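You operate a simulated robot arm through the tools that you are given. There is no shell and no other tool.

You are at the controls of a simulated robot arm. One attempt, no reset.

TASK
Damp the pink cloth, wipe off the tea ring, fit the candle and slide the candlestick there.
Fine: cloth back where it lay; the candle sits down in the cup, unlit. What is to be rubbed or washed off counts as gone when no trace of it is left.

The check looks at the end state, three seconds after you hand in, the way a careful person would. Anything else that was tipped, shoved, dropped, spilled or broken makes it a failure. Flat cloth is picked up by pressing the open fingertips on it (5 to 10 N) and closing them slowly along it; thin cloth reads only 2 to 8 mm in the jaws.

THE ROBOT
A 6-joint arm with a four-finger gripper, fixed in place. Base frame: the origin is on the floor under the middle of its stand, x ahead of it, y to its left, z up; the work surface is at about z = 840. Lengths are in mm, angles in degrees, forces in N, time in s.
With the tool pointing down near the work surface it reaches from about 260 to 700 mm from the base axis. Its first joint turns from -166.0 to 166.0 degrees. Payload 3.43 kg.
Tool frame: the origin (TCP) lies between the finger pads and is the grasp point; the fingertips stand 30 mm ahead of it; z points along the fingers, y is the line along which they close. The gripper opens to 120 mm; its body begins 85 mm behind the TCP.
Orientation is told as [roll, pitch, yaw] about the base's x, y, z axes, in that order, counted from this pose: with the fingers straight down and closing along the base's y, the tool's x points along the base's -x, its y along +y and its z along -z.

THE INTERFACE
- The arm moves only by the tool servo_tool. Its argument "moves" is a list of rows, each a list of 3 entries, a list of its own where there are three numbers: the shift along the base's x, y, z in mm, then the turn, a rotation vector about the base's x, y, z in degrees, then the gripper command, from -1 (fully open) to 1 (shut), values between in proportion. In form: [[[tx, ty, tz], [wx, wy, wz], hand], ...]. A call has 1 to 20 rows; each row is the pose to reach, as a shift and turn from the pose commanded when the call began. Each row takes 0.2 s and may step no farther than 50 mm and 8.6 degrees from the row before; otherwise, or with a gripper value out of range, the whole call is refused. A pose out of reach is approached as far as the arm can. The call stops where the force on the tool passes 40 N (or 10 N more than at its start, if that is more) or the arm is blocked; 0.2 s more then pass. The fingers move at their own pace (about 40 mm/s each) and stop on an object; they squeeze with about 23 N. The grip force told is the motor's: it shows also when the fingers shut on nothing. Time passes only in rows, and 0.2 s behind the last, so rows that repeat a pose let the fingers close. It gives the time, the measured TCP pose, the force on the tool (base axes), the opening and the grip force at its end, in the units of the frame above (readings bear some noise), with the torque about the TCP (base axes, N m) and any sound that the robot's microphone picked up, and new pictures: "show" is both (left out), scene, wrist or none.
- Cameras (640 x 400 px; columns grow to the right, rows downward): "scene" is fixed at [220, -650.6, 1413.9]; the picture's right is [0.76, -0.65, 0.00], its down [-0.31, -0.36, -0.88] and it looks along [0.57, 0.67, -0.47] (base axes); focal length 317 px, centre (320, 200). "wrist" rides on the gripper at [71, -17, -121] in the tool frame; the picture's right is [0.23, 0.97, 0.00], its down [-0.81, 0.19, -0.55] and it looks along [-0.54, 0.13, 0.83] (tool axes); focal length 275 px, centre (320, 200). There is no depth. A picture from a camera that has moved, and an enlarged one, comes with that camera's place and axes in the base frame and with its lens.
- move_column(by): moves the trunk up (or, below 0, down) by that many mm; the arm rides with it, the base frame stays. It gives what a move gives, with no picture.
- inspect(camera, box): a new picture of the part [left, top, right, bottom] of that camera's present view, enlarged. The clock stands still meanwhile.
- job_done(): hands the job in; it is judged then, once.

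Nothing tells you positions but the pictures and the camera data. Unless the task says otherwise, let go and move clear before handing in.

The tools are called after "Emit:" as name(argument=value, ...) on one line, values as JSON. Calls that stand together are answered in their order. servo_tool: Moves the arm, as the interface text tells. Its arguments: {"type":"object","properties":{"moves":{"type":"array"},"show":{"type":"string","enum":["both","scene","wrist","none"]}},"required":["moves"]} The other tools are called the same way: move_column (by) moves the trunk up or down; inspect (camera, box) takes an enlarged picture of a part of a camera's view; job_done () hands the job in.

At the start:

```text
time: 0.0
ee_pos: [556.1, -31.7, 1208.6]
ee_rot: [0.0, 0.0, 0.1]
wrist_force: [-0.3, 0.6, 0.4]
wrist_torque: [-0.01, -0.03, 0.01]
grip_width: 119.9
finger_force: 0.0
trunk travel left (down, up): [-200.0, 240.0]
```

scene: 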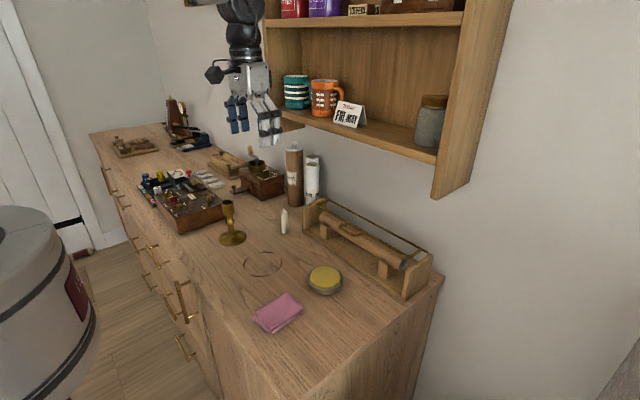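
wrist: 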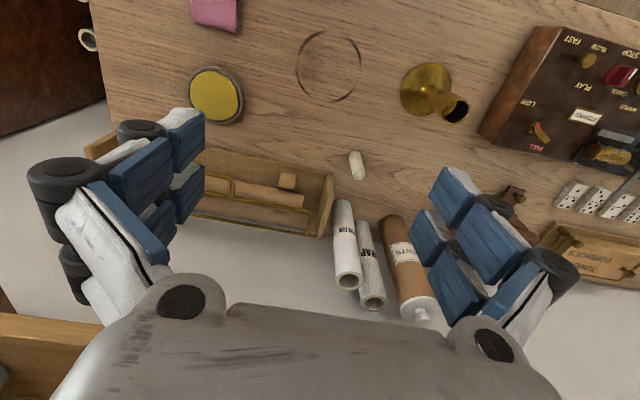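

I see a pink folded cloth, a round tin with a yellow (probably wet) sponge, a tea ring, a brass candlestick and a small white candle on the bench. I will enlarge these areas before moving.

Emit:
inspect(camera="scene", box=[200, 180, 360, 280])

Emit:
inspect(camera="scene", box=[230, 240, 390, 340])

Emit:
inspect(camera="wrist", box=[170, 0, 490, 200])

Emit:
inspect(camera="scene", box=[90, 90, 350, 250])

```text
4.00 times, centred on (280, 230) of scene
camera zoom: at [220.0, -650.6, 1413.9], right [0.76, -0.65, 0.0], down [-0.31, -0.36, -0.88], along [0.57, 0.67, -0.47], focal length 1266 px, centre (480, 80)
```

zoom: 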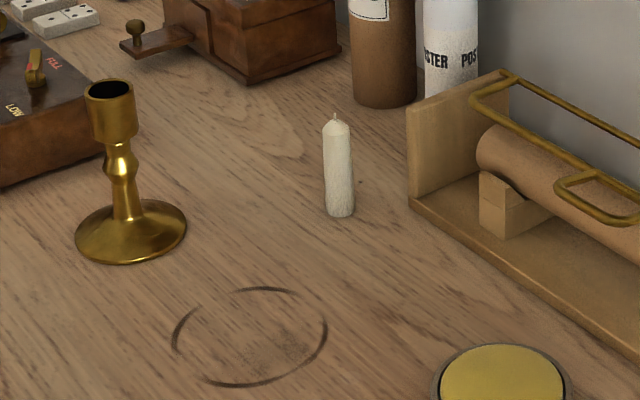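

```text
4.00 times, centred on (310, 290) of scene
camera zoom: at [220.0, -650.6, 1413.9], right [0.76, -0.65, 0.0], down [-0.31, -0.36, -0.88], along [0.57, 0.67, -0.47], focal length 1266 px, centre (360, -160)
```

zoom: 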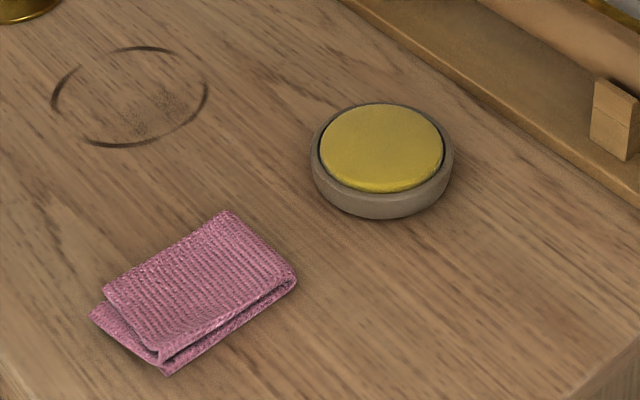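

```text
2.00 times, centred on (330, 100) of wrist
camera zoom: at [484.5, -49.6, 1330.0], right [-0.23, 0.97, 0.0], down [0.81, 0.19, 0.55], along [0.54, 0.13, -0.83], focal length 551 px, centre (300, 400)
```

zoom: 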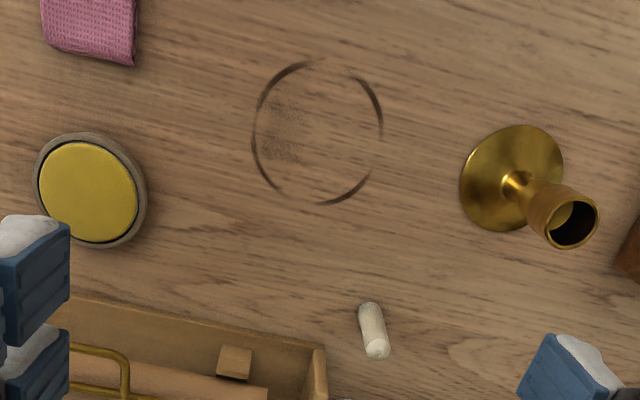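

```text
2.46 times, centred on (220, 170) of scene
camera zoom: at [220.0, -650.6, 1413.9], right [0.76, -0.65, 0.0], down [-0.31, -0.36, -0.88], along [0.57, 0.67, -0.47], focal length 779 px, centre (566, 274)
```

zoom: 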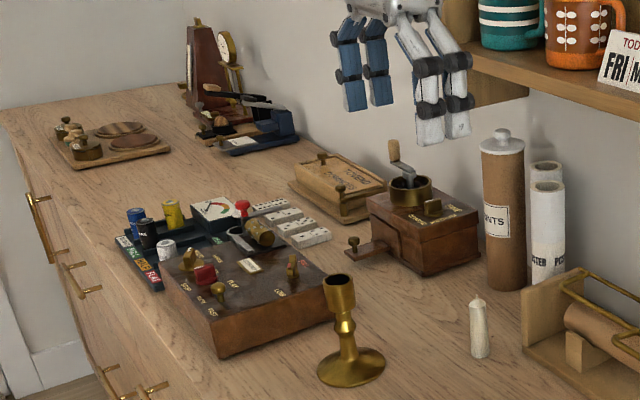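

The cloth lies at about x 435–528, y −229…−163, the sponge at about (628, −191, top z≈865), and the ring centre at about (546, −19) with a radius of about 53. The candlestick is at about (542, 150) with its cup top near z≈970, and the candle at about (685, 70). I'll move above the cloth to look closer.

Emit:
servo_tool(moves=[[[-10, -20, -32], [0, 0, 0], -1], [[-19, -41, -64], [0, 0, 0], -1], [[-28, -61, -97], [0, 0, 0], -1], [[-37, -82, -129], [0, 0, 0], -1], [[-46, -102, -161], [0, 0, 0], -0.5], [[-56, -122, -194], [0, 0, 0], -0.2], [[-65, -143, -226], [0, 0, 0], -0.1], [[-74, -163, -240], [0, 0, 0], -0.1], [[-74, -163, -240], [0, 0, 0], -0.1]])

```text
time: 2.0
ee_pos: [480.5, -196.4, 968.5]
ee_rot: [0.1, 0.1, 0.1]
wrist_force: [0.1, -0.8, -0.3]
wrist_torque: [-0.02, 0.03, 0.02]
grip_width: 65.7
finger_force: 0.1
trunk travel left (down, up): [-200.0, 240.0]
camera wrist: at [409.4, -213.4, 1089.9], right [-0.23, 0.97, 0.0], down [0.81, 0.19, 0.55], along [0.54, 0.13, -0.83], focal length 275 px, centre (320, 200)
```

scene: 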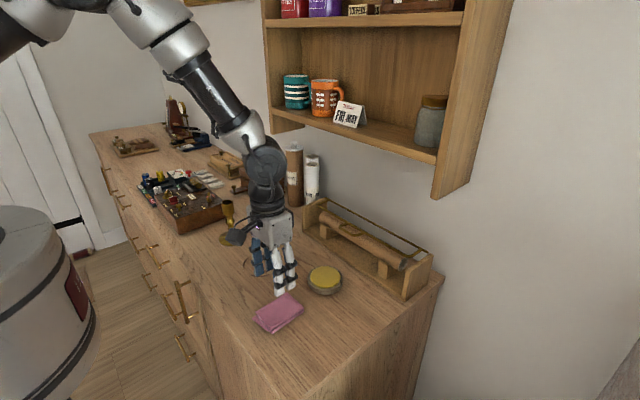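
wrist: 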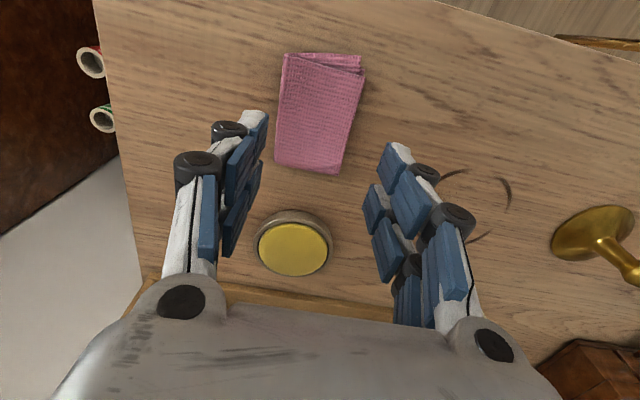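

The cloth is centred at about (483, −198), roughly 97 × 64 mm, with its fold at the far x end. I'll centre over it, narrow the fingers to about 44 mm and come down close.

Emit:
servo_tool(moves=[[[2, -2, -20], [0, 0, 0], 0.27], [[2, -2, -40], [0, 0, 0], 0.27], [[2, -2, -60], [0, 0, 0], 0.27], [[2, -2, -76], [0, 0, 0], 0.27], [[2, -2, -76], [0, 0, 0], 0.27]])

```text
time: 3.2
ee_pos: [482.6, -196.7, 892.4]
ee_rot: [0.0, 0.0, -0.1]
wrist_force: [-1.2, 0.8, 5.8]
wrist_torque: [-0.09, 0.12, -0.04]
grip_width: 44.1
finger_force: 0.0
trunk travel left (down, up): [-200.0, 240.0]
camera wrist: at [411.0, -213.7, 1013.7], right [-0.23, 0.97, 0.0], down [0.81, 0.19, 0.55], along [0.54, 0.13, -0.83], focal length 275 px, centre (320, 200)
```

scene: 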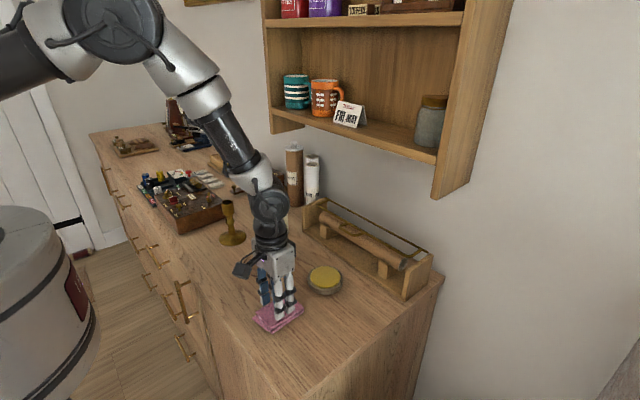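
wrist: 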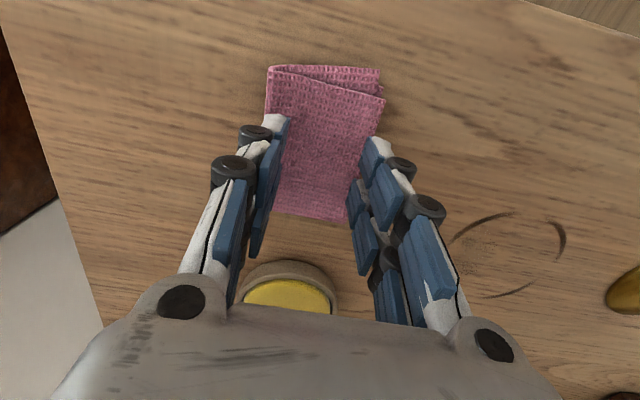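

The tool already reads about 6 N upward, so the tips are probably on the cloth. I'll check with a close-up before closing.

Emit:
inspect(camera="scene", box=[225, 240, 345, 340])

Emit:
inspect(camera="wrist", box=[200, 50, 460, 250])

```text
4.00 times, centred on (285, 290) of scene
camera zoom: at [220.0, -650.6, 1413.9], right [0.76, -0.65, 0.0], down [-0.31, -0.36, -0.88], along [0.57, 0.67, -0.47], focal length 1266 px, centre (460, -160)
```

zoom: 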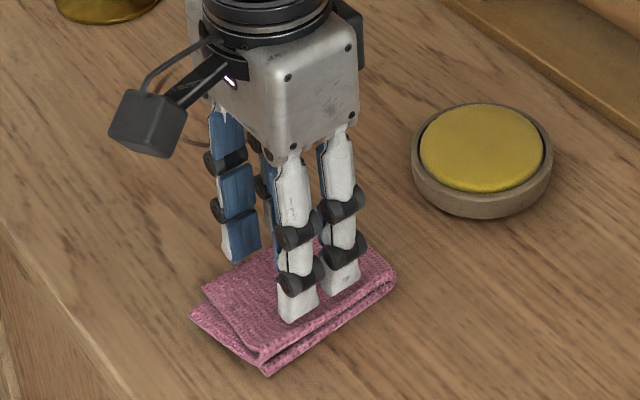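

```text
2.00 times, centred on (330, 150) of wrist
camera zoom: at [411.0, -213.7, 1013.7], right [-0.23, 0.97, 0.0], down [0.81, 0.19, 0.55], along [0.54, 0.13, -0.83], focal length 551 px, centre (300, 300)
```

zoom: 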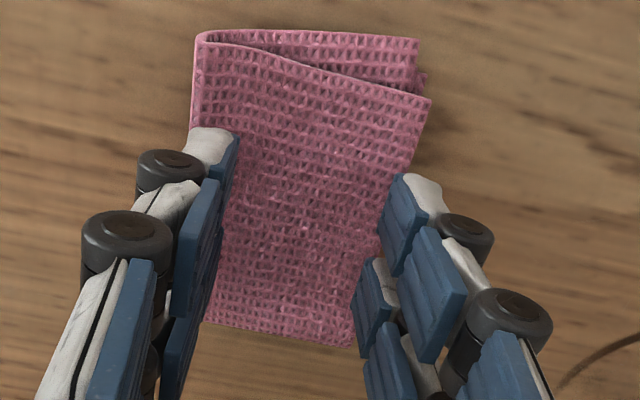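

The four fingertips rest on the cloth at about 6 N. I'll press very slightly more and close slowly along it.

Emit:
servo_tool(moves=[[[0, 0, -1], [0, 0, 0], 0.27], [[0, 0, -1], [0, 0, 0], 0.32], [[0, 0, -1], [0, 0, 0], 0.37], [[0, 0, -1], [0, 0, 0], 0.42], [[0, 0, -1], [0, 0, 0], 0.47], [[0, 0, -1], [0, 0, 0], 0.52]])

```text
time: 4.6
ee_pos: [484.5, -197.3, 893.0]
ee_rot: [-0.1, -0.1, 0.0]
wrist_force: [1.8, 2.4, 16.6]
wrist_torque: [-0.09, 0.0, 0.01]
grip_width: 29.6
finger_force: 0.1
trunk travel left (down, up): [-200.0, 240.0]
camera wrist: at [411.4, -213.6, 1013.6], right [-0.23, 0.97, 0.0], down [0.81, 0.19, 0.55], along [0.54, 0.13, -0.83], focal length 275 px, centre (320, 200)
```

scene: 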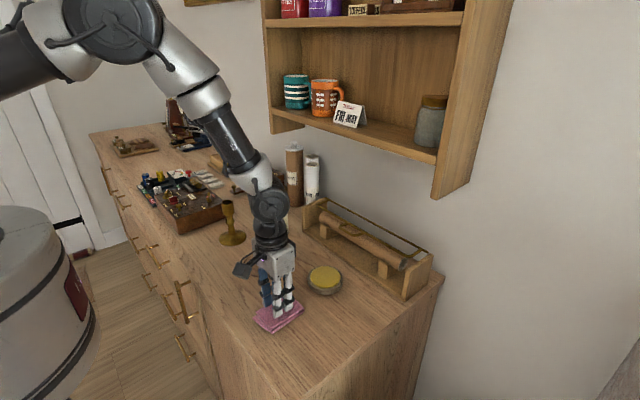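
wrist: 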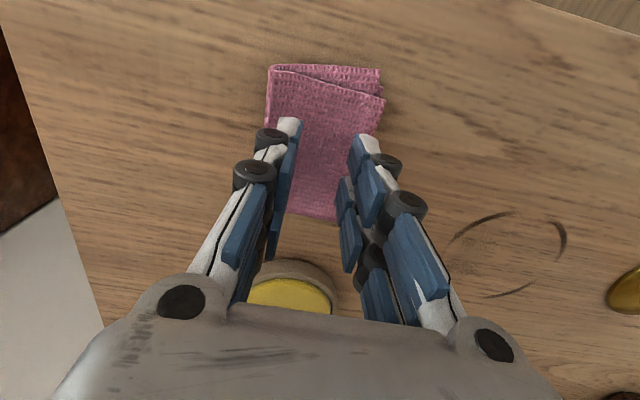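

The force rose to about 17 N because the tips drop as they swing in. I'll back off a bit and continue closing slowly.

Emit:
servo_tool(moves=[[[0, 0, 1.5], [0, 0, 0], 0.52], [[0, 0, 1.5], [0, 0, 0], 0.55]], show="none")

```text
time: 5.2
ee_pos: [483.4, -196.0, 893.7]
ee_rot: [0.0, 0.0, -0.1]
wrist_force: [1.5, 0.5, 7.8]
wrist_torque: [0.0, -0.04, 0.03]
grip_width: 26.5
finger_force: 0.0
trunk travel left (down, up): [-200.0, 240.0]
```

Emit:
servo_tool(moves=[[[0, 0, 0], [0, 0, 0], 0.6], [[0, 0, 0.2], [0, 0, 0], 0.65], [[0, 0, 0.4], [0, 0, 0], 0.7], [[0, 0, 0.5], [0, 0, 0], 0.74]], show="none")

```text
time: 6.2
ee_pos: [485.3, -196.9, 893.1]
ee_rot: [0.0, 0.0, 0.0]
wrist_force: [-0.3, 0.4, -0.2]
wrist_torque: [0.02, 0.01, 0.03]
grip_width: 15.6
finger_force: 0.1
trunk travel left (down, up): [-200.0, 240.0]
```

Emit:
inspect(camera="scene", box=[225, 240, 345, 340])

Emit:
inspect(camera="wrist", box=[200, 50, 460, 250])

```text
4.00 times, centred on (285, 290) of scene
camera zoom: at [220.0, -650.6, 1413.9], right [0.76, -0.65, 0.0], down [-0.31, -0.36, -0.88], along [0.57, 0.67, -0.47], focal length 1266 px, centre (460, -160)
```

zoom: 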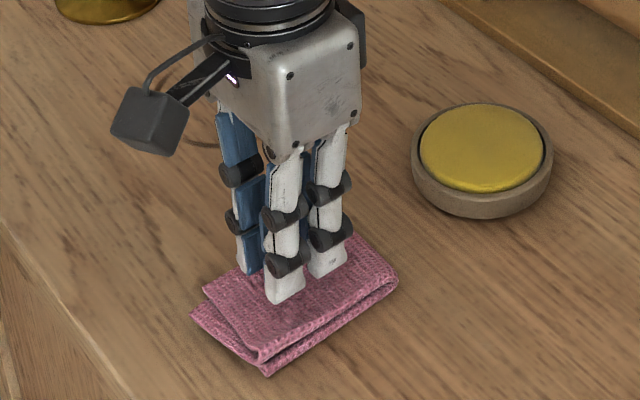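

```text
2.00 times, centred on (330, 150) of wrist
camera zoom: at [412.0, -214.4, 1014.9], right [-0.23, 0.97, 0.0], down [0.81, 0.19, 0.55], along [0.54, 0.13, -0.83], focal length 551 px, centre (300, 300)
```

zoom: 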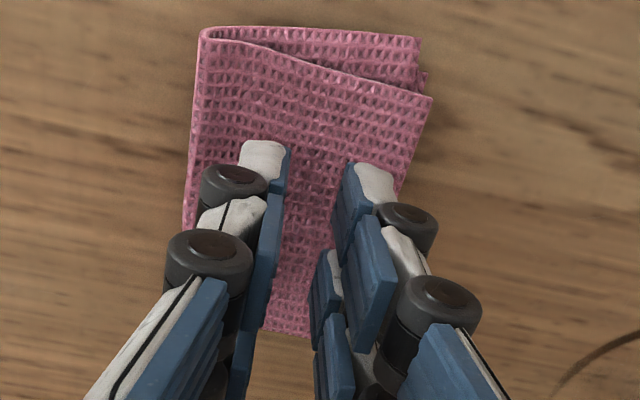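

The fingers slipped over the cloth and lost contact when I raised them. I'll press back down at this width.

Emit:
servo_tool(moves=[[[0, 0, -0.8], [0, 0, 0], 0.74], [[0, 0, -1.5], [0, 0, 0], 0.74]], show="none")

```text
time: 6.8
ee_pos: [484.0, -197.2, 893.0]
ee_rot: [0.0, 0.0, 0.0]
wrist_force: [0.4, 0.0, 0.9]
wrist_torque: [0.02, 0.01, -0.03]
grip_width: 15.6
finger_force: 0.0
trunk travel left (down, up): [-200.0, 240.0]
```

Emit:
servo_tool(moves=[[[0, 0, -0.8], [0, 0, 0], 0.74], [[0, 0, -1.2], [0, 0, 0], 0.74]], show="none")

```text
time: 7.4
ee_pos: [485.7, -197.8, 891.1]
ee_rot: [0.0, -0.1, -0.1]
wrist_force: [-0.4, -1.1, 9.5]
wrist_torque: [-0.02, 0.06, 0.02]
grip_width: 15.4
finger_force: 0.1
trunk travel left (down, up): [-200.0, 240.0]
```

Contact is back at 9.5 N. I'll close slowly from here, following the tips down slightly.

Emit:
servo_tool(moves=[[[0, 0, 0], [0, 0, 0], 0.78], [[0, 0, 0], [0, 0, 0], 0.82], [[0, 0, -0.3], [0, 0, 0], 0.86], [[0, 0, -0.5], [0, 0, 0], 0.9]], show="wrist")

```text
time: 8.4
ee_pos: [484.3, -198.3, 891.5]
ee_rot: [-0.1, -0.1, -0.1]
wrist_force: [2.2, 0.9, 10.1]
wrist_torque: [0.08, -0.04, -0.02]
grip_width: 6.2
finger_force: 0.1
trunk travel left (down, up): [-200.0, 240.0]
camera wrist: at [411.9, -214.3, 1012.0], right [-0.23, 0.97, 0.0], down [0.81, 0.19, 0.55], along [0.54, 0.13, -0.83], focal length 275 px, centre (320, 200)
```

wrist: 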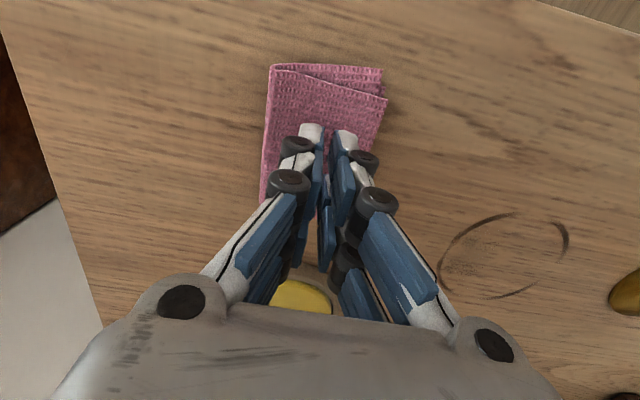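

Emit:
servo_tool(moves=[[[0, 0, 0], [0, 0, 0], 0.93], [[0, 0, 0], [0, 0, 0], 0.96], [[0, 0, 0], [0, 0, 0], 1], [[0, 0, 0], [0, 0, 0], 1]], show="none")

Emit:
inspect(camera="wrist", box=[200, 50, 460, 250])

Emit:
inspect(camera="scene", box=[225, 240, 345, 340])

```text
time: 9.4
ee_pos: [482.3, -196.4, 890.3]
ee_rot: [0.0, 0.2, 0.0]
wrist_force: [-0.9, 0.1, 0.7]
wrist_torque: [-0.01, -0.02, 0.0]
grip_width: 6.0
finger_force: 22.8
trunk travel left (down, up): [-200.0, 240.0]
```

```text
2.00 times, centred on (330, 150) of wrist
camera zoom: at [411.5, -214.3, 1011.5], right [-0.23, 0.97, 0.0], down [0.81, 0.19, 0.55], along [0.54, 0.13, -0.83], focal length 551 px, centre (300, 300)
```

zoom: 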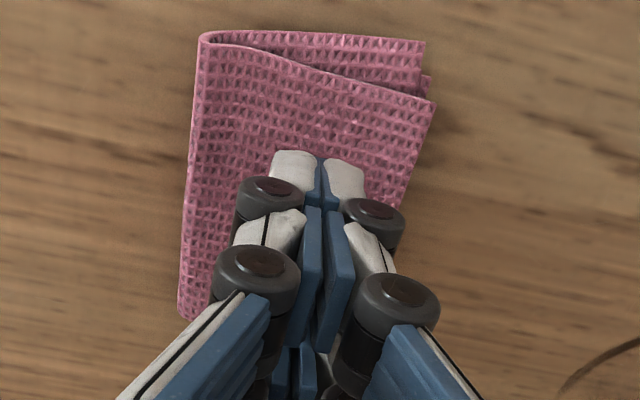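

```text
4.00 times, centred on (285, 290) of scene
camera zoom: at [220.0, -650.6, 1413.9], right [0.76, -0.65, 0.0], down [-0.31, -0.36, -0.88], along [0.57, 0.67, -0.47], focal length 1266 px, centre (460, -160)
```

zoom: 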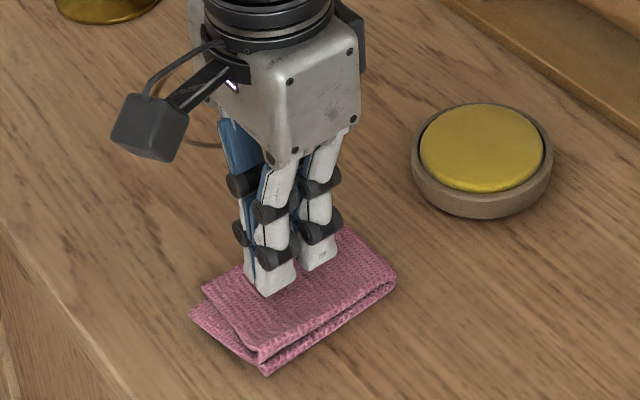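

The jaws stopped at 6.0 mm with full grip force, so the cloth seems pinched. I'll lift a little and check.

Emit:
servo_tool(moves=[[[0, 0, 5], [0, 0, 0], 1], [[0, 0, 15], [0, 0, 0], 1], [[0, 0, 30], [0, 0, 0], 1], [[0, 0, 50], [0, 0, 0], 1], [[0, 0, 50], [0, 0, 0], 1]])

```text
time: 10.6
ee_pos: [485.6, -196.5, 940.9]
ee_rot: [0.0, 0.0, 0.0]
wrist_force: [-0.4, 0.1, 0.4]
wrist_torque: [-0.04, 0.0, -0.01]
grip_width: 0.0
finger_force: 22.7
trunk travel left (down, up): [-200.0, 240.0]
camera wrist: at [413.2, -214.1, 1062.3], right [-0.23, 0.97, 0.0], down [0.81, 0.19, 0.55], along [0.54, 0.13, -0.83], focal length 275 px, centre (320, 200)
```

scene: 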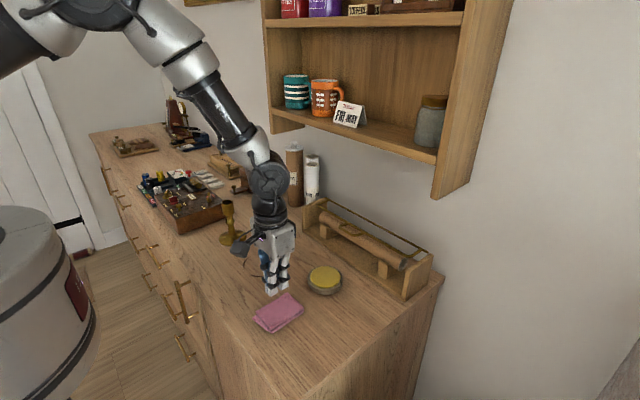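
wrist: 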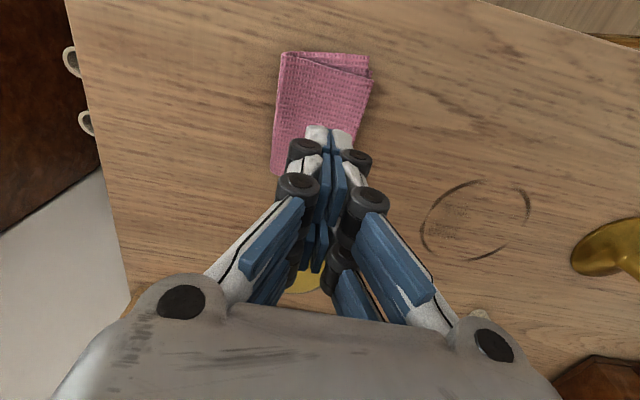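

The jaws closed to 0, so the cloth slipped out. I'll look at how it lies now before trying again.

Emit:
inspect(camera="scene", box=[235, 280, 325, 340])

Emit:
inspect(camera="wrist", box=[230, 30, 410, 190])

```text
6.67 times, centred on (280, 310) of scene
camera zoom: at [220.0, -650.6, 1413.9], right [0.76, -0.65, 0.0], down [-0.31, -0.36, -0.88], along [0.57, 0.67, -0.47], focal length 2110 px, centre (587, -533)
```

zoom: 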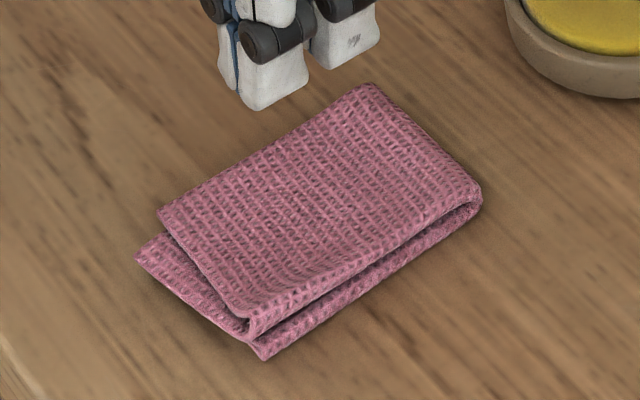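

```text
2.50 times, centred on (320, 110) of wrist
camera zoom: at [413.2, -214.1, 1062.3], right [-0.23, 0.97, 0.0], down [0.81, 0.19, 0.55], along [0.54, 0.13, -0.83], focal length 688 px, centre (320, 425)
```

zoom: 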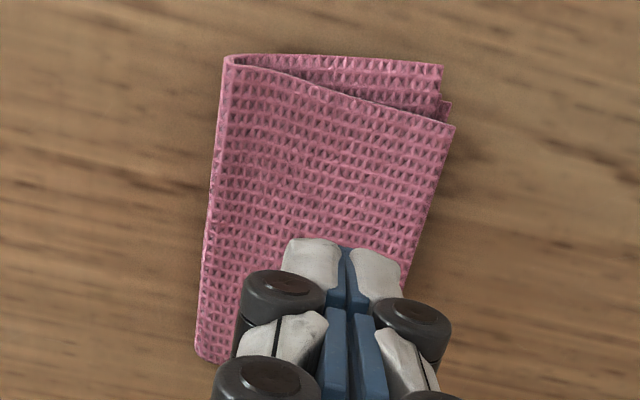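

The cloth lies unchanged. I'll retry, keeping 6–10 N of pressure on it through the whole closing stroke.

Emit:
servo_tool(moves=[[[0, 0, -5], [0, 0, 0], 0.2], [[0, 0, -10], [0, 0, 0], 0.2], [[0, 0, -20], [0, 0, 0], 0.2], [[0, 0, -35], [0, 0, 0], 0.2], [[0, 0, -44], [0, 0, 0], 0.2], [[0, 0, -47], [0, 0, 0], 0.2], [[0, 0, -48], [0, 0, 0], 0.2]], show="none")

```text
time: 12.2
ee_pos: [484.5, -195.2, 893.8]
ee_rot: [0.0, 0.0, 0.0]
wrist_force: [-0.1, 0.2, -0.3]
wrist_torque: [-0.03, 0.02, -0.03]
grip_width: 48.0
finger_force: 0.1
trunk travel left (down, up): [-200.0, 240.0]
```

Emit:
servo_tool(moves=[[[0, 0, -1], [0, 0, 0], 0.2], [[0, 0, -1.5], [0, 0, 0], 0.2], [[0, 0, -1.5], [0, 0, 0], 0.2]], show="none")

```text
time: 13.0
ee_pos: [484.6, -196.9, 890.9]
ee_rot: [0.0, -0.1, -0.1]
wrist_force: [-1.4, -1.5, 6.5]
wrist_torque: [-0.26, 0.16, 0.02]
grip_width: 49.4
finger_force: 0.9
trunk travel left (down, up): [-200.0, 240.0]
```

Emit:
servo_tool(moves=[[[0, 0, 0], [0, 0, 0], 0.23], [[0, 0, 0], [0, 0, 0], 0.26], [[0, 0, 0], [0, 0, 0], 0.29]], show="none")

```text
time: 13.8
ee_pos: [485.0, -196.4, 892.9]
ee_rot: [0.0, 0.0, 0.0]
wrist_force: [0.1, -5.0, 10.8]
wrist_torque: [-0.38, 0.04, 0.02]
grip_width: 46.1
finger_force: 3.4
trunk travel left (down, up): [-200.0, 240.0]
```

Emit:
servo_tool(moves=[[[0, 0, 0], [0, 0, 0], 0.32], [[0, 0, 0], [0, 0, 0], 0.35], [[0, 0, 0], [0, 0, 0], 0.38]], show="both")

```text
time: 14.6
ee_pos: [484.8, -196.4, 893.9]
ee_rot: [-0.1, 0.0, 0.1]
wrist_force: [1.7, 2.7, 24.3]
wrist_torque: [-0.2, 0.06, -0.02]
grip_width: 38.2
finger_force: 0.5
trunk travel left (down, up): [-200.0, 240.0]
camera wrist: at [412.3, -213.1, 1013.4], right [-0.23, 0.97, 0.0], down [0.81, 0.19, 0.55], along [0.54, 0.13, -0.83], focal length 275 px, centre (320, 200)
```

scene: 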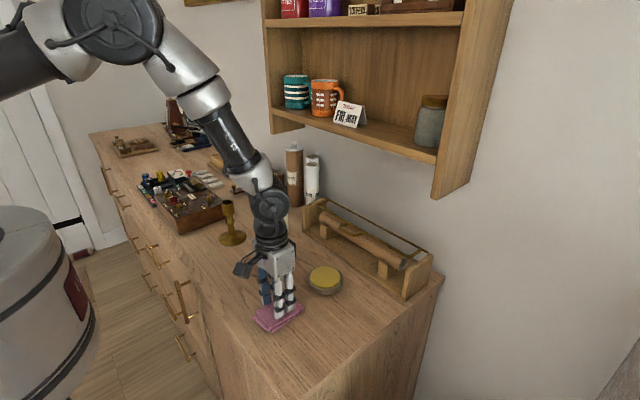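
wrist: 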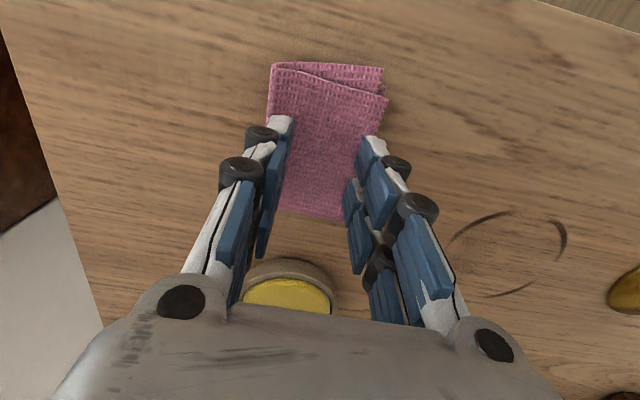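

Both finger pairs are now on the cloth but pressing 24 N, so I'll ease up to the 5–10 N band.

Emit:
servo_tool(moves=[[[0, 0, 1.5], [0, 0, 0], 0.38], [[0, 0, 1.7], [0, 0, 0], 0.38]], show="none")

```text
time: 15.2
ee_pos: [482.7, -195.9, 893.2]
ee_rot: [0.0, 0.1, 0.0]
wrist_force: [2.2, 2.4, 12.2]
wrist_torque: [-0.07, -0.07, 0.05]
grip_width: 38.0
finger_force: 0.5
trunk travel left (down, up): [-200.0, 240.0]
```

Emit:
servo_tool(moves=[[[0, 0, 0.5], [0, 0, 0], 0.4], [[0, 0, 0.5], [0, 0, 0], 0.43], [[0, 0, 0.5], [0, 0, 0], 0.46]], show="none")

```text
time: 16.0
ee_pos: [484.0, -196.5, 892.1]
ee_rot: [0.0, 0.0, 0.0]
wrist_force: [0.7, -2.1, 6.2]
wrist_torque: [-0.2, 0.01, -0.01]
grip_width: 33.3
finger_force: 0.5
trunk travel left (down, up): [-200.0, 240.0]
```

Emit:
servo_tool(moves=[[[0, 0, -0.3], [0, 0, 0], 0.49], [[0, 0, -0.3], [0, 0, 0], 0.52]], show="none")

```text
time: 16.6
ee_pos: [484.5, -196.6, 893.1]
ee_rot: [0.0, 0.0, 0.0]
wrist_force: [-0.2, 3.0, 5.0]
wrist_torque: [0.11, -0.05, -0.03]
grip_width: 27.9
finger_force: 0.0
trunk travel left (down, up): [-200.0, 240.0]
```

Emit:
servo_tool(moves=[[[0, 0, -0.5], [0, 0, 0], 0.55], [[0, 0, -0.5], [0, 0, 0], 0.58]], show="none")

```text
time: 17.2
ee_pos: [483.9, -196.7, 893.7]
ee_rot: [0.0, -0.1, 0.0]
wrist_force: [-2.2, 2.2, 5.7]
wrist_torque: [0.11, 0.07, -0.04]
grip_width: 25.5
finger_force: 0.5
trunk travel left (down, up): [-200.0, 240.0]
```

Emit:
servo_tool(moves=[[[0, 0, -0.4], [0, 0, 0], 0.61], [[0, 0, -0.4], [0, 0, 0], 0.64]], show="none")

```text
time: 17.8
ee_pos: [485.8, -198.2, 893.0]
ee_rot: [0.0, -0.1, 0.1]
wrist_force: [0.7, 1.6, 9.9]
wrist_torque: [0.09, 0.01, -0.01]
grip_width: 21.1
finger_force: 0.0
trunk travel left (down, up): [-200.0, 240.0]
```

Emit:
servo_tool(moves=[[[0, 0, 0], [0, 0, 0], 0.67], [[0, 0, 0], [0, 0, 0], 0.7]], show="none")

```text
time: 18.4
ee_pos: [485.0, -198.1, 892.0]
ee_rot: [0.0, -0.2, 0.0]
wrist_force: [0.0, -1.4, 9.9]
wrist_torque: [-0.05, 0.04, 0.0]
grip_width: 18.1
finger_force: 0.1
trunk travel left (down, up): [-200.0, 240.0]
```

Emit:
servo_tool(moves=[[[0, 0, 0], [0, 0, 0], 0.73], [[0, 0, 0], [0, 0, 0], 0.76]], show="none")

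Emit:
inspect(camera="wrist", box=[200, 50, 460, 250])

```text
time: 19.0
ee_pos: [484.2, -197.4, 892.0]
ee_rot: [-0.1, 0.0, -0.1]
wrist_force: [1.4, -1.3, 7.1]
wrist_torque: [0.02, -0.02, -0.01]
grip_width: 13.3
finger_force: 0.1
trunk travel left (down, up): [-200.0, 240.0]
```

```text
2.00 times, centred on (330, 150) of wrist
camera zoom: at [412.3, -214.6, 1013.1], right [-0.23, 0.97, 0.0], down [0.81, 0.19, 0.55], along [0.54, 0.13, -0.83], focal length 551 px, centre (300, 300)
```

zoom: 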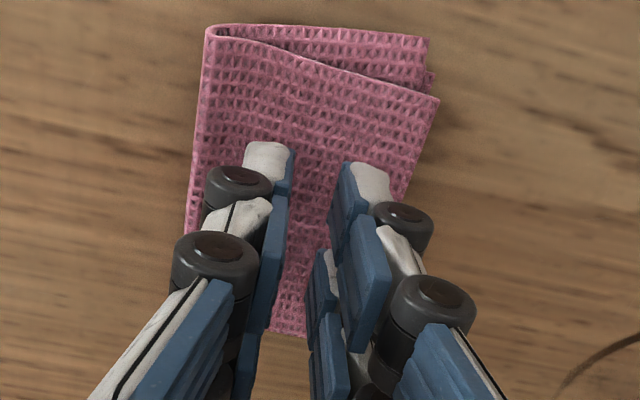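

Emit:
servo_tool(moves=[[[0, 0, -0.3], [0, 0, 0], 0.79], [[0, 0, -0.4], [0, 0, 0], 0.82]], show="none")

```text
time: 19.6
ee_pos: [484.3, -197.3, 891.9]
ee_rot: [-0.1, 0.0, 0.0]
wrist_force: [0.2, -1.6, 4.8]
wrist_torque: [-0.08, 0.06, -0.01]
grip_width: 9.8
finger_force: 0.0
trunk travel left (down, up): [-200.0, 240.0]
```

Emit:
servo_tool(moves=[[[0, 0, -0.7], [0, 0, 0], 0.84], [[0, 0, -0.9], [0, 0, 0], 0.86]], show="none")

```text
time: 20.2
ee_pos: [483.7, -197.1, 892.1]
ee_rot: [0.0, -0.1, 0.0]
wrist_force: [0.4, 1.1, 9.7]
wrist_torque: [0.03, 0.1, 0.03]
grip_width: 9.0
finger_force: 0.5
trunk travel left (down, up): [-200.0, 240.0]
```

Emit:
servo_tool(moves=[[[0, 0, -0.2], [0, 0, 0], 0.88], [[0, 0, -0.4], [0, 0, 0], 0.9]], show="none")

```text
time: 20.8
ee_pos: [484.8, -196.3, 891.4]
ee_rot: [-0.2, -0.1, 0.0]
wrist_force: [-0.9, -0.9, 16.5]
wrist_torque: [-0.08, 0.1, 0.03]
grip_width: 6.3
finger_force: 0.1
trunk travel left (down, up): [-200.0, 240.0]
```

Emit:
servo_tool(moves=[[[0, 0, 0.6], [0, 0, 0], 0.92], [[0, 0, 0.6], [0, 0, 0], 0.94], [[0, 0, 0.6], [0, 0, 0], 0.96]], show="none")

```text
time: 21.6
ee_pos: [483.3, -196.7, 890.5]
ee_rot: [0.0, 0.1, 0.0]
wrist_force: [-1.1, -1.4, 1.2]
wrist_torque: [-0.07, -0.01, 0.0]
grip_width: 5.9
finger_force: 23.0
trunk travel left (down, up): [-200.0, 240.0]
```

The jaws hold at 5.9 mm with 23 N. I'll close fully, wait, and lift very slowly this time.

Emit:
servo_tool(moves=[[[0, 0, 0], [0, 0, 0], 1], [[0, 0, 0], [0, 0, 0], 1], [[0, 0, 0], [0, 0, 0], 1], [[0, 0, 0.5], [0, 0, 0], 1], [[0, 0, 1], [0, 0, 0], 1], [[0, 0, 1.5], [0, 0, 0], 1], [[0, 0, 2], [0, 0, 0], 1]], show="none")

Emit:
inspect(camera="wrist", box=[200, 50, 460, 250])

Emit:
inspect(camera="scene", box=[235, 260, 325, 340])

```text
time: 23.2
ee_pos: [485.3, -197.9, 893.2]
ee_rot: [0.0, 0.0, 0.0]
wrist_force: [0.5, 0.0, 0.3]
wrist_torque: [0.02, -0.01, 0.0]
grip_width: 0.0
finger_force: 23.1
trunk travel left (down, up): [-200.0, 240.0]
```

```text
2.00 times, centred on (330, 150) of wrist
camera zoom: at [412.7, -214.6, 1014.4], right [-0.23, 0.97, 0.0], down [0.81, 0.19, 0.55], along [0.54, 0.13, -0.83], focal length 551 px, centre (300, 300)
```

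zoom: 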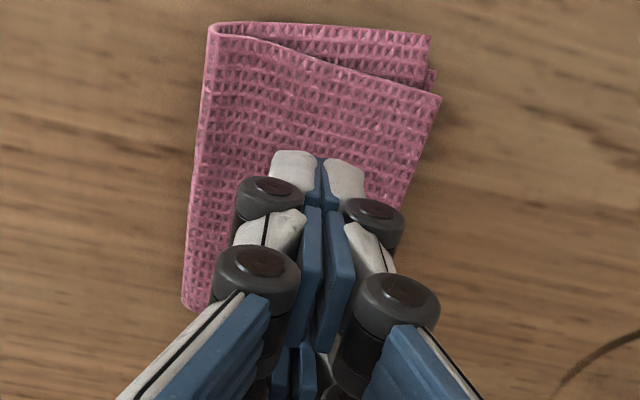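

```text
5.00 times, centred on (280, 300) of scene
camera zoom: at [220.0, -650.6, 1413.9], right [0.76, -0.65, 0.0], down [-0.31, -0.36, -0.88], along [0.57, 0.67, -0.47], focal length 1583 px, centre (520, -300)
```

zoom: 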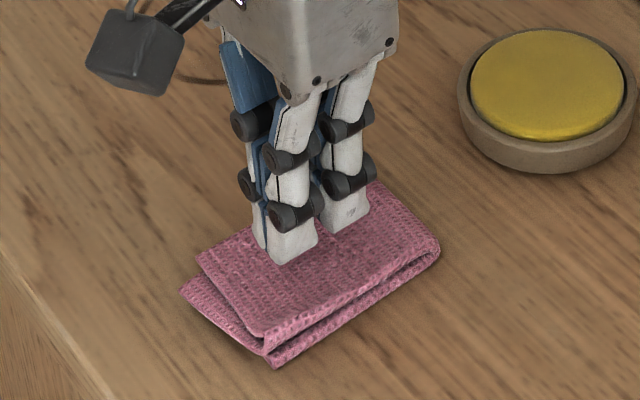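

The cloth slipped again and shows no bulge, so closing across the fold only slides over it. I'll lift, turn the gripper 90° so that it closes along x (parallel to the layers' free direction), and try that way.

Emit:
servo_tool(moves=[[[0, 0, 15], [0, 0, 0], 1], [[0, 0, 40], [0, 0, 0], 0.5], [[-1, 0, 55], [0, 0, -8], 0.1], [[-2, 0, 60], [0, 0, -16], 0], [[-3, 0, 60], [0, 0, -24], 0], [[-3, 0, 60], [0, 0, -32], 0], [[-4, 0, 60], [0, 0, -40], 0], [[-4, 0, 60], [0, 0, -48], 0], [[-5, 0, 60], [0, 0, -56], 0], [[-5, 0, 60], [0, 0, -64], 0], [[-6, 0, 60], [0, 0, -72], 0], [[-6, 0, 60], [0, 0, -80], 0], [[-6, 0, 60], [0, 0, -88], 0], [[-6, 0, 60], [0, 0, -90], 0], [[-6, 0, 60], [0, 0, -90], 0]])

```text
time: 26.4
ee_pos: [478.1, -197.1, 953.7]
ee_rot: [0.1, 0.0, -90.1]
wrist_force: [0.1, 0.1, 0.4]
wrist_torque: [-0.02, 0.03, -0.02]
grip_width: 60.1
finger_force: 0.0
trunk travel left (down, up): [-200.0, 240.0]
camera wrist: at [461.1, -126.1, 1074.5], right [0.97, 0.23, 0.0], down [0.19, -0.81, 0.55], along [0.13, -0.54, -0.83], focal length 275 px, centre (320, 200)
```

scene: 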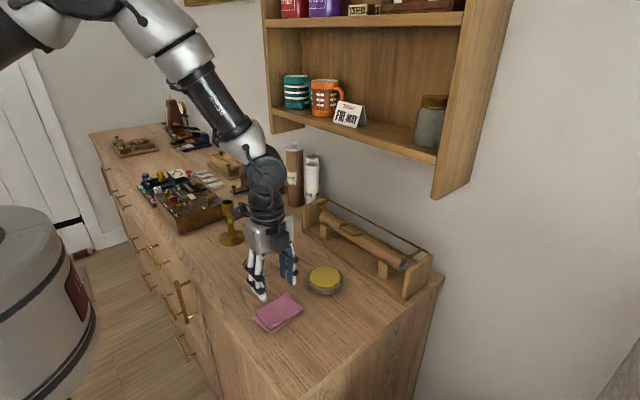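
wrist: 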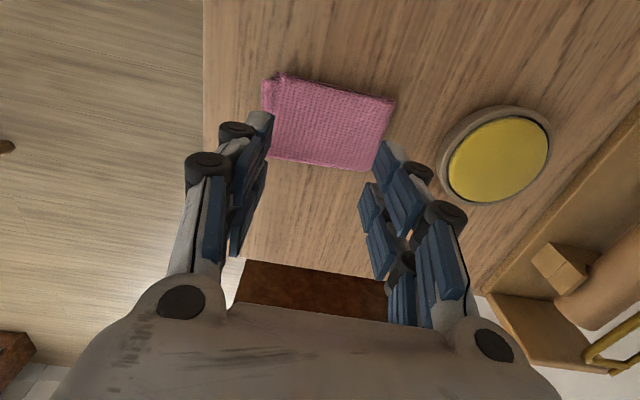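

I'll come down with the fingers about 50 mm apart along x and find contact.

Emit:
servo_tool(moves=[[[2, 0, -20], [0, 0, 0], 0.17], [[2, 0, -40], [0, 0, 0], 0.17], [[2, 0, -55], [0, 0, 0], 0.17], [[2, 0, -59], [0, 0, 0], 0.17], [[2, 0, -60], [0, 0, 0], 0.17]], show="none")

```text
time: 27.6
ee_pos: [481.2, -197.2, 892.9]
ee_rot: [0.0, 0.0, -90.0]
wrist_force: [-1.0, 0.4, 0.4]
wrist_torque: [0.03, 0.0, 0.01]
grip_width: 50.0
finger_force: 0.0
trunk travel left (down, up): [-200.0, 240.0]
```

Emit:
servo_tool(moves=[[[0, 0, -1], [0, 0, 0], 0.17], [[0, 0, -2], [0, 0, 0], 0.17], [[0, 0, -2], [0, 0, 0], 0.17]], show="none")

```text
time: 28.4
ee_pos: [481.0, -198.5, 892.8]
ee_rot: [0.2, -0.1, -89.9]
wrist_force: [-0.8, -1.7, 17.3]
wrist_torque: [-0.1, 0.03, -0.02]
grip_width: 50.5
finger_force: 0.4
trunk travel left (down, up): [-200.0, 240.0]
```

Emit:
servo_tool(moves=[[[0, 0, 1.0], [0, 0, 0], 0.17], [[0, 0, 1.0], [0, 0, 0], 0.2], [[0, 0, 1.0], [0, 0, 0], 0.23]], show="none")

```text
time: 29.2
ee_pos: [480.3, -196.8, 892.9]
ee_rot: [0.0, -0.1, -90.1]
wrist_force: [-1.6, -1.7, 13.9]
wrist_torque: [-0.07, 0.06, 0.02]
grip_width: 46.6
finger_force: 0.3
trunk travel left (down, up): [-200.0, 240.0]
```

Emit:
servo_tool(moves=[[[0, 0, 0.7], [0, 0, 0], 0.26], [[0, 0, 0.7], [0, 0, 0], 0.29], [[0, 0, 0.7], [0, 0, 0], 0.32]], show="none")

Emit:
inspect(camera="wrist", box=[200, 50, 460, 250])

Emit:
inspect(camera="scene", box=[225, 250, 325, 340])

```text
time: 30.0
ee_pos: [479.6, -197.1, 892.6]
ee_rot: [-0.1, 0.0, -90.0]
wrist_force: [-0.9, 0.4, 11.4]
wrist_torque: [0.02, 0.15, -0.01]
grip_width: 40.7
finger_force: 0.0
trunk travel left (down, up): [-200.0, 240.0]
```

```text
2.00 times, centred on (330, 150) of wrist
camera zoom: at [462.4, -125.9, 1014.0], right [0.97, 0.23, 0.0], down [0.19, -0.81, 0.55], along [0.13, -0.54, -0.83], focal length 551 px, centre (300, 300)
```

zoom: 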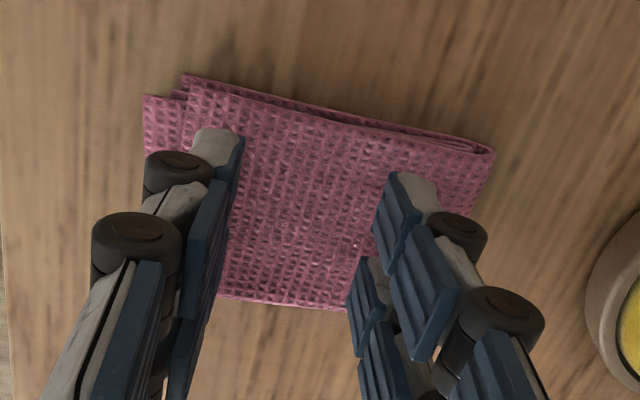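

```text
4.44 times, centred on (275, 295) of scene
camera zoom: at [220.0, -650.6, 1413.9], right [0.76, -0.65, 0.0], down [-0.31, -0.36, -0.88], along [0.57, 0.67, -0.47], focal length 1407 px, centre (520, -222)
```

zoom: 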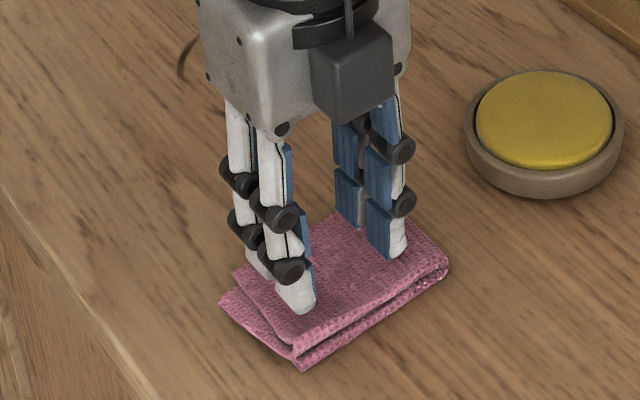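

Emit:
servo_tool(moves=[[[0, 0, 0.4], [0, 0, 0], 0.35], [[0, 0, 0.4], [0, 0, 0], 0.38], [[0, 0, 0.3], [0, 0, 0], 0.41]], show="none")

```text
time: 30.8
ee_pos: [481.1, -196.3, 893.4]
ee_rot: [0.0, 0.0, -89.9]
wrist_force: [-0.6, 1.5, 6.0]
wrist_torque: [0.01, 0.05, 0.0]
grip_width: 35.4
finger_force: 0.3
trunk travel left (down, up): [-200.0, 240.0]
```

Emit:
servo_tool(moves=[[[0, 0, -0.2], [0, 0, 0], 0.44], [[0, 0, -0.3], [0, 0, 0], 0.47], [[0, 0, -0.4], [0, 0, 0], 0.5]], show="none")

```text
time: 31.6
ee_pos: [480.8, -196.3, 893.2]
ee_rot: [0.1, -0.1, -90.0]
wrist_force: [-1.0, 2.1, 9.1]
wrist_torque: [0.13, 0.11, -0.02]
grip_width: 29.5
finger_force: 0.0
trunk travel left (down, up): [-200.0, 240.0]
```

Emit:
servo_tool(moves=[[[0, 0, -0.1], [0, 0, 0], 0.53], [[0, 0, -0.2], [0, 0, 0], 0.56], [[0, 0, -0.3], [0, 0, 0], 0.59]], show="none")

Emit:
inspect(camera="wrist", box=[200, 50, 460, 250])

```text
time: 32.4
ee_pos: [480.3, -197.9, 892.7]
ee_rot: [0.2, 0.1, -90.1]
wrist_force: [-1.7, -0.9, 9.8]
wrist_torque: [-0.03, 0.02, 0.02]
grip_width: 24.2
finger_force: 0.1
trunk travel left (down, up): [-200.0, 240.0]
```

```text
2.00 times, centred on (330, 150) of wrist
camera zoom: at [462.5, -126.6, 1013.8], right [0.97, 0.23, 0.0], down [0.19, -0.81, 0.55], along [0.13, -0.54, -0.83], focal length 551 px, centre (300, 300)
```

zoom: 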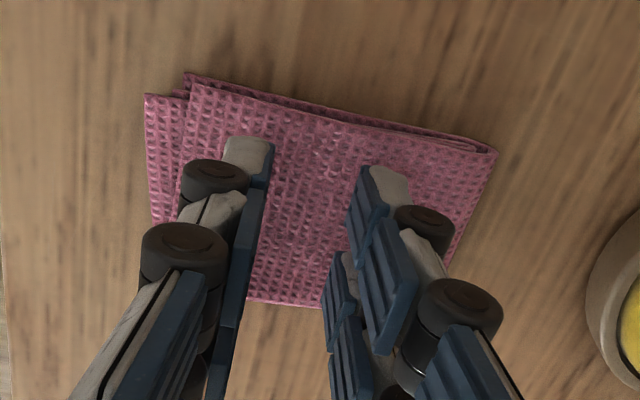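

Emit:
servo_tool(moves=[[[0, 0, -0.1], [0, 0, 0], 0.62], [[0, 0, -0.2], [0, 0, 0], 0.65], [[0, 0, -0.3], [0, 0, 0], 0.68]], show="none")

```text
time: 33.2
ee_pos: [479.7, -196.3, 892.5]
ee_rot: [0.0, 0.0, -90.0]
wrist_force: [-0.5, 0.6, 7.3]
wrist_torque: [0.01, 0.02, -0.03]
grip_width: 19.7
finger_force: 0.0
trunk travel left (down, up): [-200.0, 240.0]
```

Emit:
servo_tool(moves=[[[0, 0, -0.4], [0, 0, 0], 0.71], [[0, 0, -0.5], [0, 0, 0], 0.74], [[0, 0, -0.6], [0, 0, 0], 0.77]], show="none")

Emit:
inspect(camera="wrist", box=[200, 50, 460, 250])

```text
time: 34.0
ee_pos: [480.4, -198.5, 892.2]
ee_rot: [0.2, 0.0, -90.0]
wrist_force: [-1.2, 0.1, 8.0]
wrist_torque: [0.03, 0.04, -0.01]
grip_width: 14.1
finger_force: 0.7
trunk travel left (down, up): [-200.0, 240.0]
```

```text
2.00 times, centred on (330, 150) of wrist
camera zoom: at [462.5, -126.6, 1013.2], right [0.97, 0.23, 0.0], down [0.19, -0.81, 0.55], along [0.13, -0.54, -0.83], focal length 551 px, centre (300, 300)
```

zoom: 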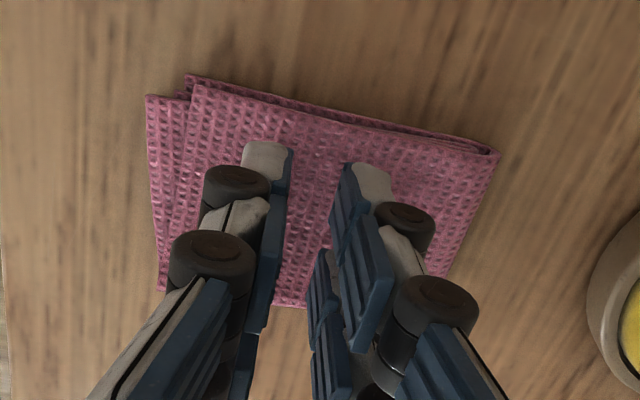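

Emit:
servo_tool(moves=[[[0, 0, -0.3], [0, 0, 0], 0.79], [[0, 0, -0.5], [0, 0, 0], 0.81], [[0, 0, -0.6], [0, 0, 0], 0.83]], show="none")

```text
time: 34.8
ee_pos: [480.1, -197.6, 892.0]
ee_rot: [0.0, 0.0, -90.0]
wrist_force: [-0.6, -1.0, 12.5]
wrist_torque: [-0.04, 0.04, -0.04]
grip_width: 10.8
finger_force: 0.0
trunk travel left (down, up): [-200.0, 240.0]
```

Emit:
servo_tool(moves=[[[0, 0, 0], [0, 0, 0], 0.85], [[0, 0, 0], [0, 0, 0], 0.87], [[0, 0, 0], [0, 0, 0], 0.89]], show="none")

```text
time: 35.6
ee_pos: [479.5, -196.9, 891.6]
ee_rot: [0.0, 0.0, -90.0]
wrist_force: [-0.2, -0.6, 10.4]
wrist_torque: [0.04, 0.05, 0.0]
grip_width: 6.0
finger_force: 0.1
trunk travel left (down, up): [-200.0, 240.0]
```

Emit:
servo_tool(moves=[[[0, 0, -0.2], [0, 0, 0], 0.91], [[0, 0, -0.4], [0, 0, 0], 0.93], [[0, 0, -0.6], [0, 0, 0], 0.95]], show="none")

Emit:
inspect(camera="wrist", box=[260, 80, 400, 180])

```text
time: 36.4
ee_pos: [479.4, -197.1, 890.4]
ee_rot: [-0.1, 0.1, -90.0]
wrist_force: [-1.2, 0.9, 2.3]
wrist_torque: [-0.02, 0.07, -0.02]
grip_width: 6.0
finger_force: 22.8
trunk travel left (down, up): [-200.0, 240.0]
```

```text
4.00 times, centred on (330, 130) of wrist
camera zoom: at [462.3, -126.2, 1011.4], right [0.97, 0.23, 0.0], down [0.19, -0.81, 0.55], along [0.13, -0.54, -0.83], focal length 1101 px, centre (280, 480)
```

zoom: 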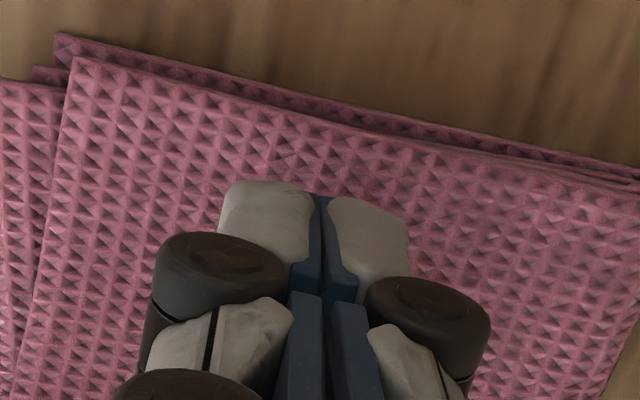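

Emit:
servo_tool(moves=[[[0, 0, 0], [0, 0, 0], 1], [[0, 0, 0], [0, 0, 0], 1], [[0, 0, 0], [0, 0, 0], 1]], show="none")

```text
time: 37.2
ee_pos: [479.5, -197.7, 891.0]
ee_rot: [0.0, 0.0, -90.0]
wrist_force: [0.0, 0.2, 0.1]
wrist_torque: [0.0, -0.04, 0.0]
grip_width: 0.0
finger_force: 22.5
trunk travel left (down, up): [-200.0, 240.0]
```

Holding still, the width fell from 6 to 0: the tips rise as they shut and the ridge squeezed out. I'll reopen and repeat, following down harder at the end of the stroke.

Emit:
servo_tool(moves=[[[0, 0, 4], [0, 0, 0], 0.9], [[0, 0, 4], [0, 0, 0], 0.5], [[0, 0, 4], [0, 0, 0], 0.45], [[0, 0, 3], [0, 0, 0], 0.45], [[0, 0, 2.3], [0, 0, 0], 0.45], [[0, 0, 2.3], [0, 0, 0], 0.45]], show="none")

```text
time: 38.6
ee_pos: [481.0, -197.1, 893.7]
ee_rot: [0.1, -0.1, -90.0]
wrist_force: [-1.2, 2.7, 14.4]
wrist_torque: [0.05, 0.04, 0.02]
grip_width: 32.8
finger_force: 0.1
trunk travel left (down, up): [-200.0, 240.0]
```

Emit:
servo_tool(moves=[[[0, 0, 0.2], [0, 0, 0], 0.48], [[0, 0, 0.1], [0, 0, 0], 0.51], [[0, 0, 0], [0, 0, 0], 0.54], [[0, 0, -0.1], [0, 0, 0], 0.57], [[0, 0, -0.2], [0, 0, 0], 0.6]], show="none")

```text
time: 39.8
ee_pos: [479.9, -195.6, 892.2]
ee_rot: [-0.1, 0.1, -90.0]
wrist_force: [-0.9, 0.6, 14.2]
wrist_torque: [0.01, 0.11, 0.02]
grip_width: 23.2
finger_force: 0.0
trunk travel left (down, up): [-200.0, 240.0]
```

Emit:
servo_tool(moves=[[[0, 0, 0.2], [0, 0, 0], 0.62], [[0, 0, 0.1], [0, 0, 0], 0.64], [[0, 0, 0], [0, 0, 0], 0.66], [[0, 0, -0.1], [0, 0, 0], 0.68], [[0, 0, -0.2], [0, 0, 0], 0.7]], show="none")

```text
time: 41.0
ee_pos: [479.9, -196.6, 893.2]
ee_rot: [0.0, 0.0, -90.1]
wrist_force: [-1.9, -0.2, 9.0]
wrist_torque: [-0.02, 0.08, -0.01]
grip_width: 18.0
finger_force: 0.0
trunk travel left (down, up): [-200.0, 240.0]
```

Emit:
servo_tool(moves=[[[0, 0, -0.2], [0, 0, 0], 0.72], [[0, 0, -0.4], [0, 0, 0], 0.74], [[0, 0, -0.6], [0, 0, 0], 0.76], [[0, 0, -0.8], [0, 0, 0], 0.78], [[0, 0, -1], [0, 0, 0], 0.8]], show="none")

Emit:
inspect(camera="wrist", box=[260, 80, 400, 180])

```text
time: 42.2
ee_pos: [480.1, -196.4, 891.4]
ee_rot: [0.2, -0.1, -90.0]
wrist_force: [0.5, 1.2, 14.6]
wrist_torque: [-0.01, -0.01, -0.02]
grip_width: 12.0
finger_force: 0.0
trunk travel left (down, up): [-200.0, 240.0]
```

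```text
4.00 times, centred on (330, 130) of wrist
camera zoom: at [462.9, -126.5, 1012.7], right [0.97, 0.23, 0.0], down [0.19, -0.81, 0.55], along [0.13, -0.54, -0.83], focal length 1101 px, centre (280, 480)
```

zoom: 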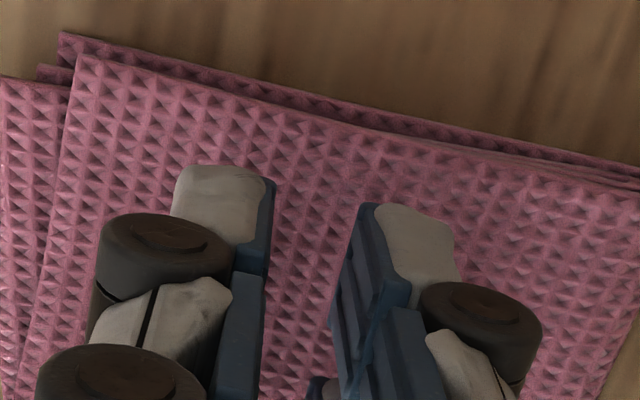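

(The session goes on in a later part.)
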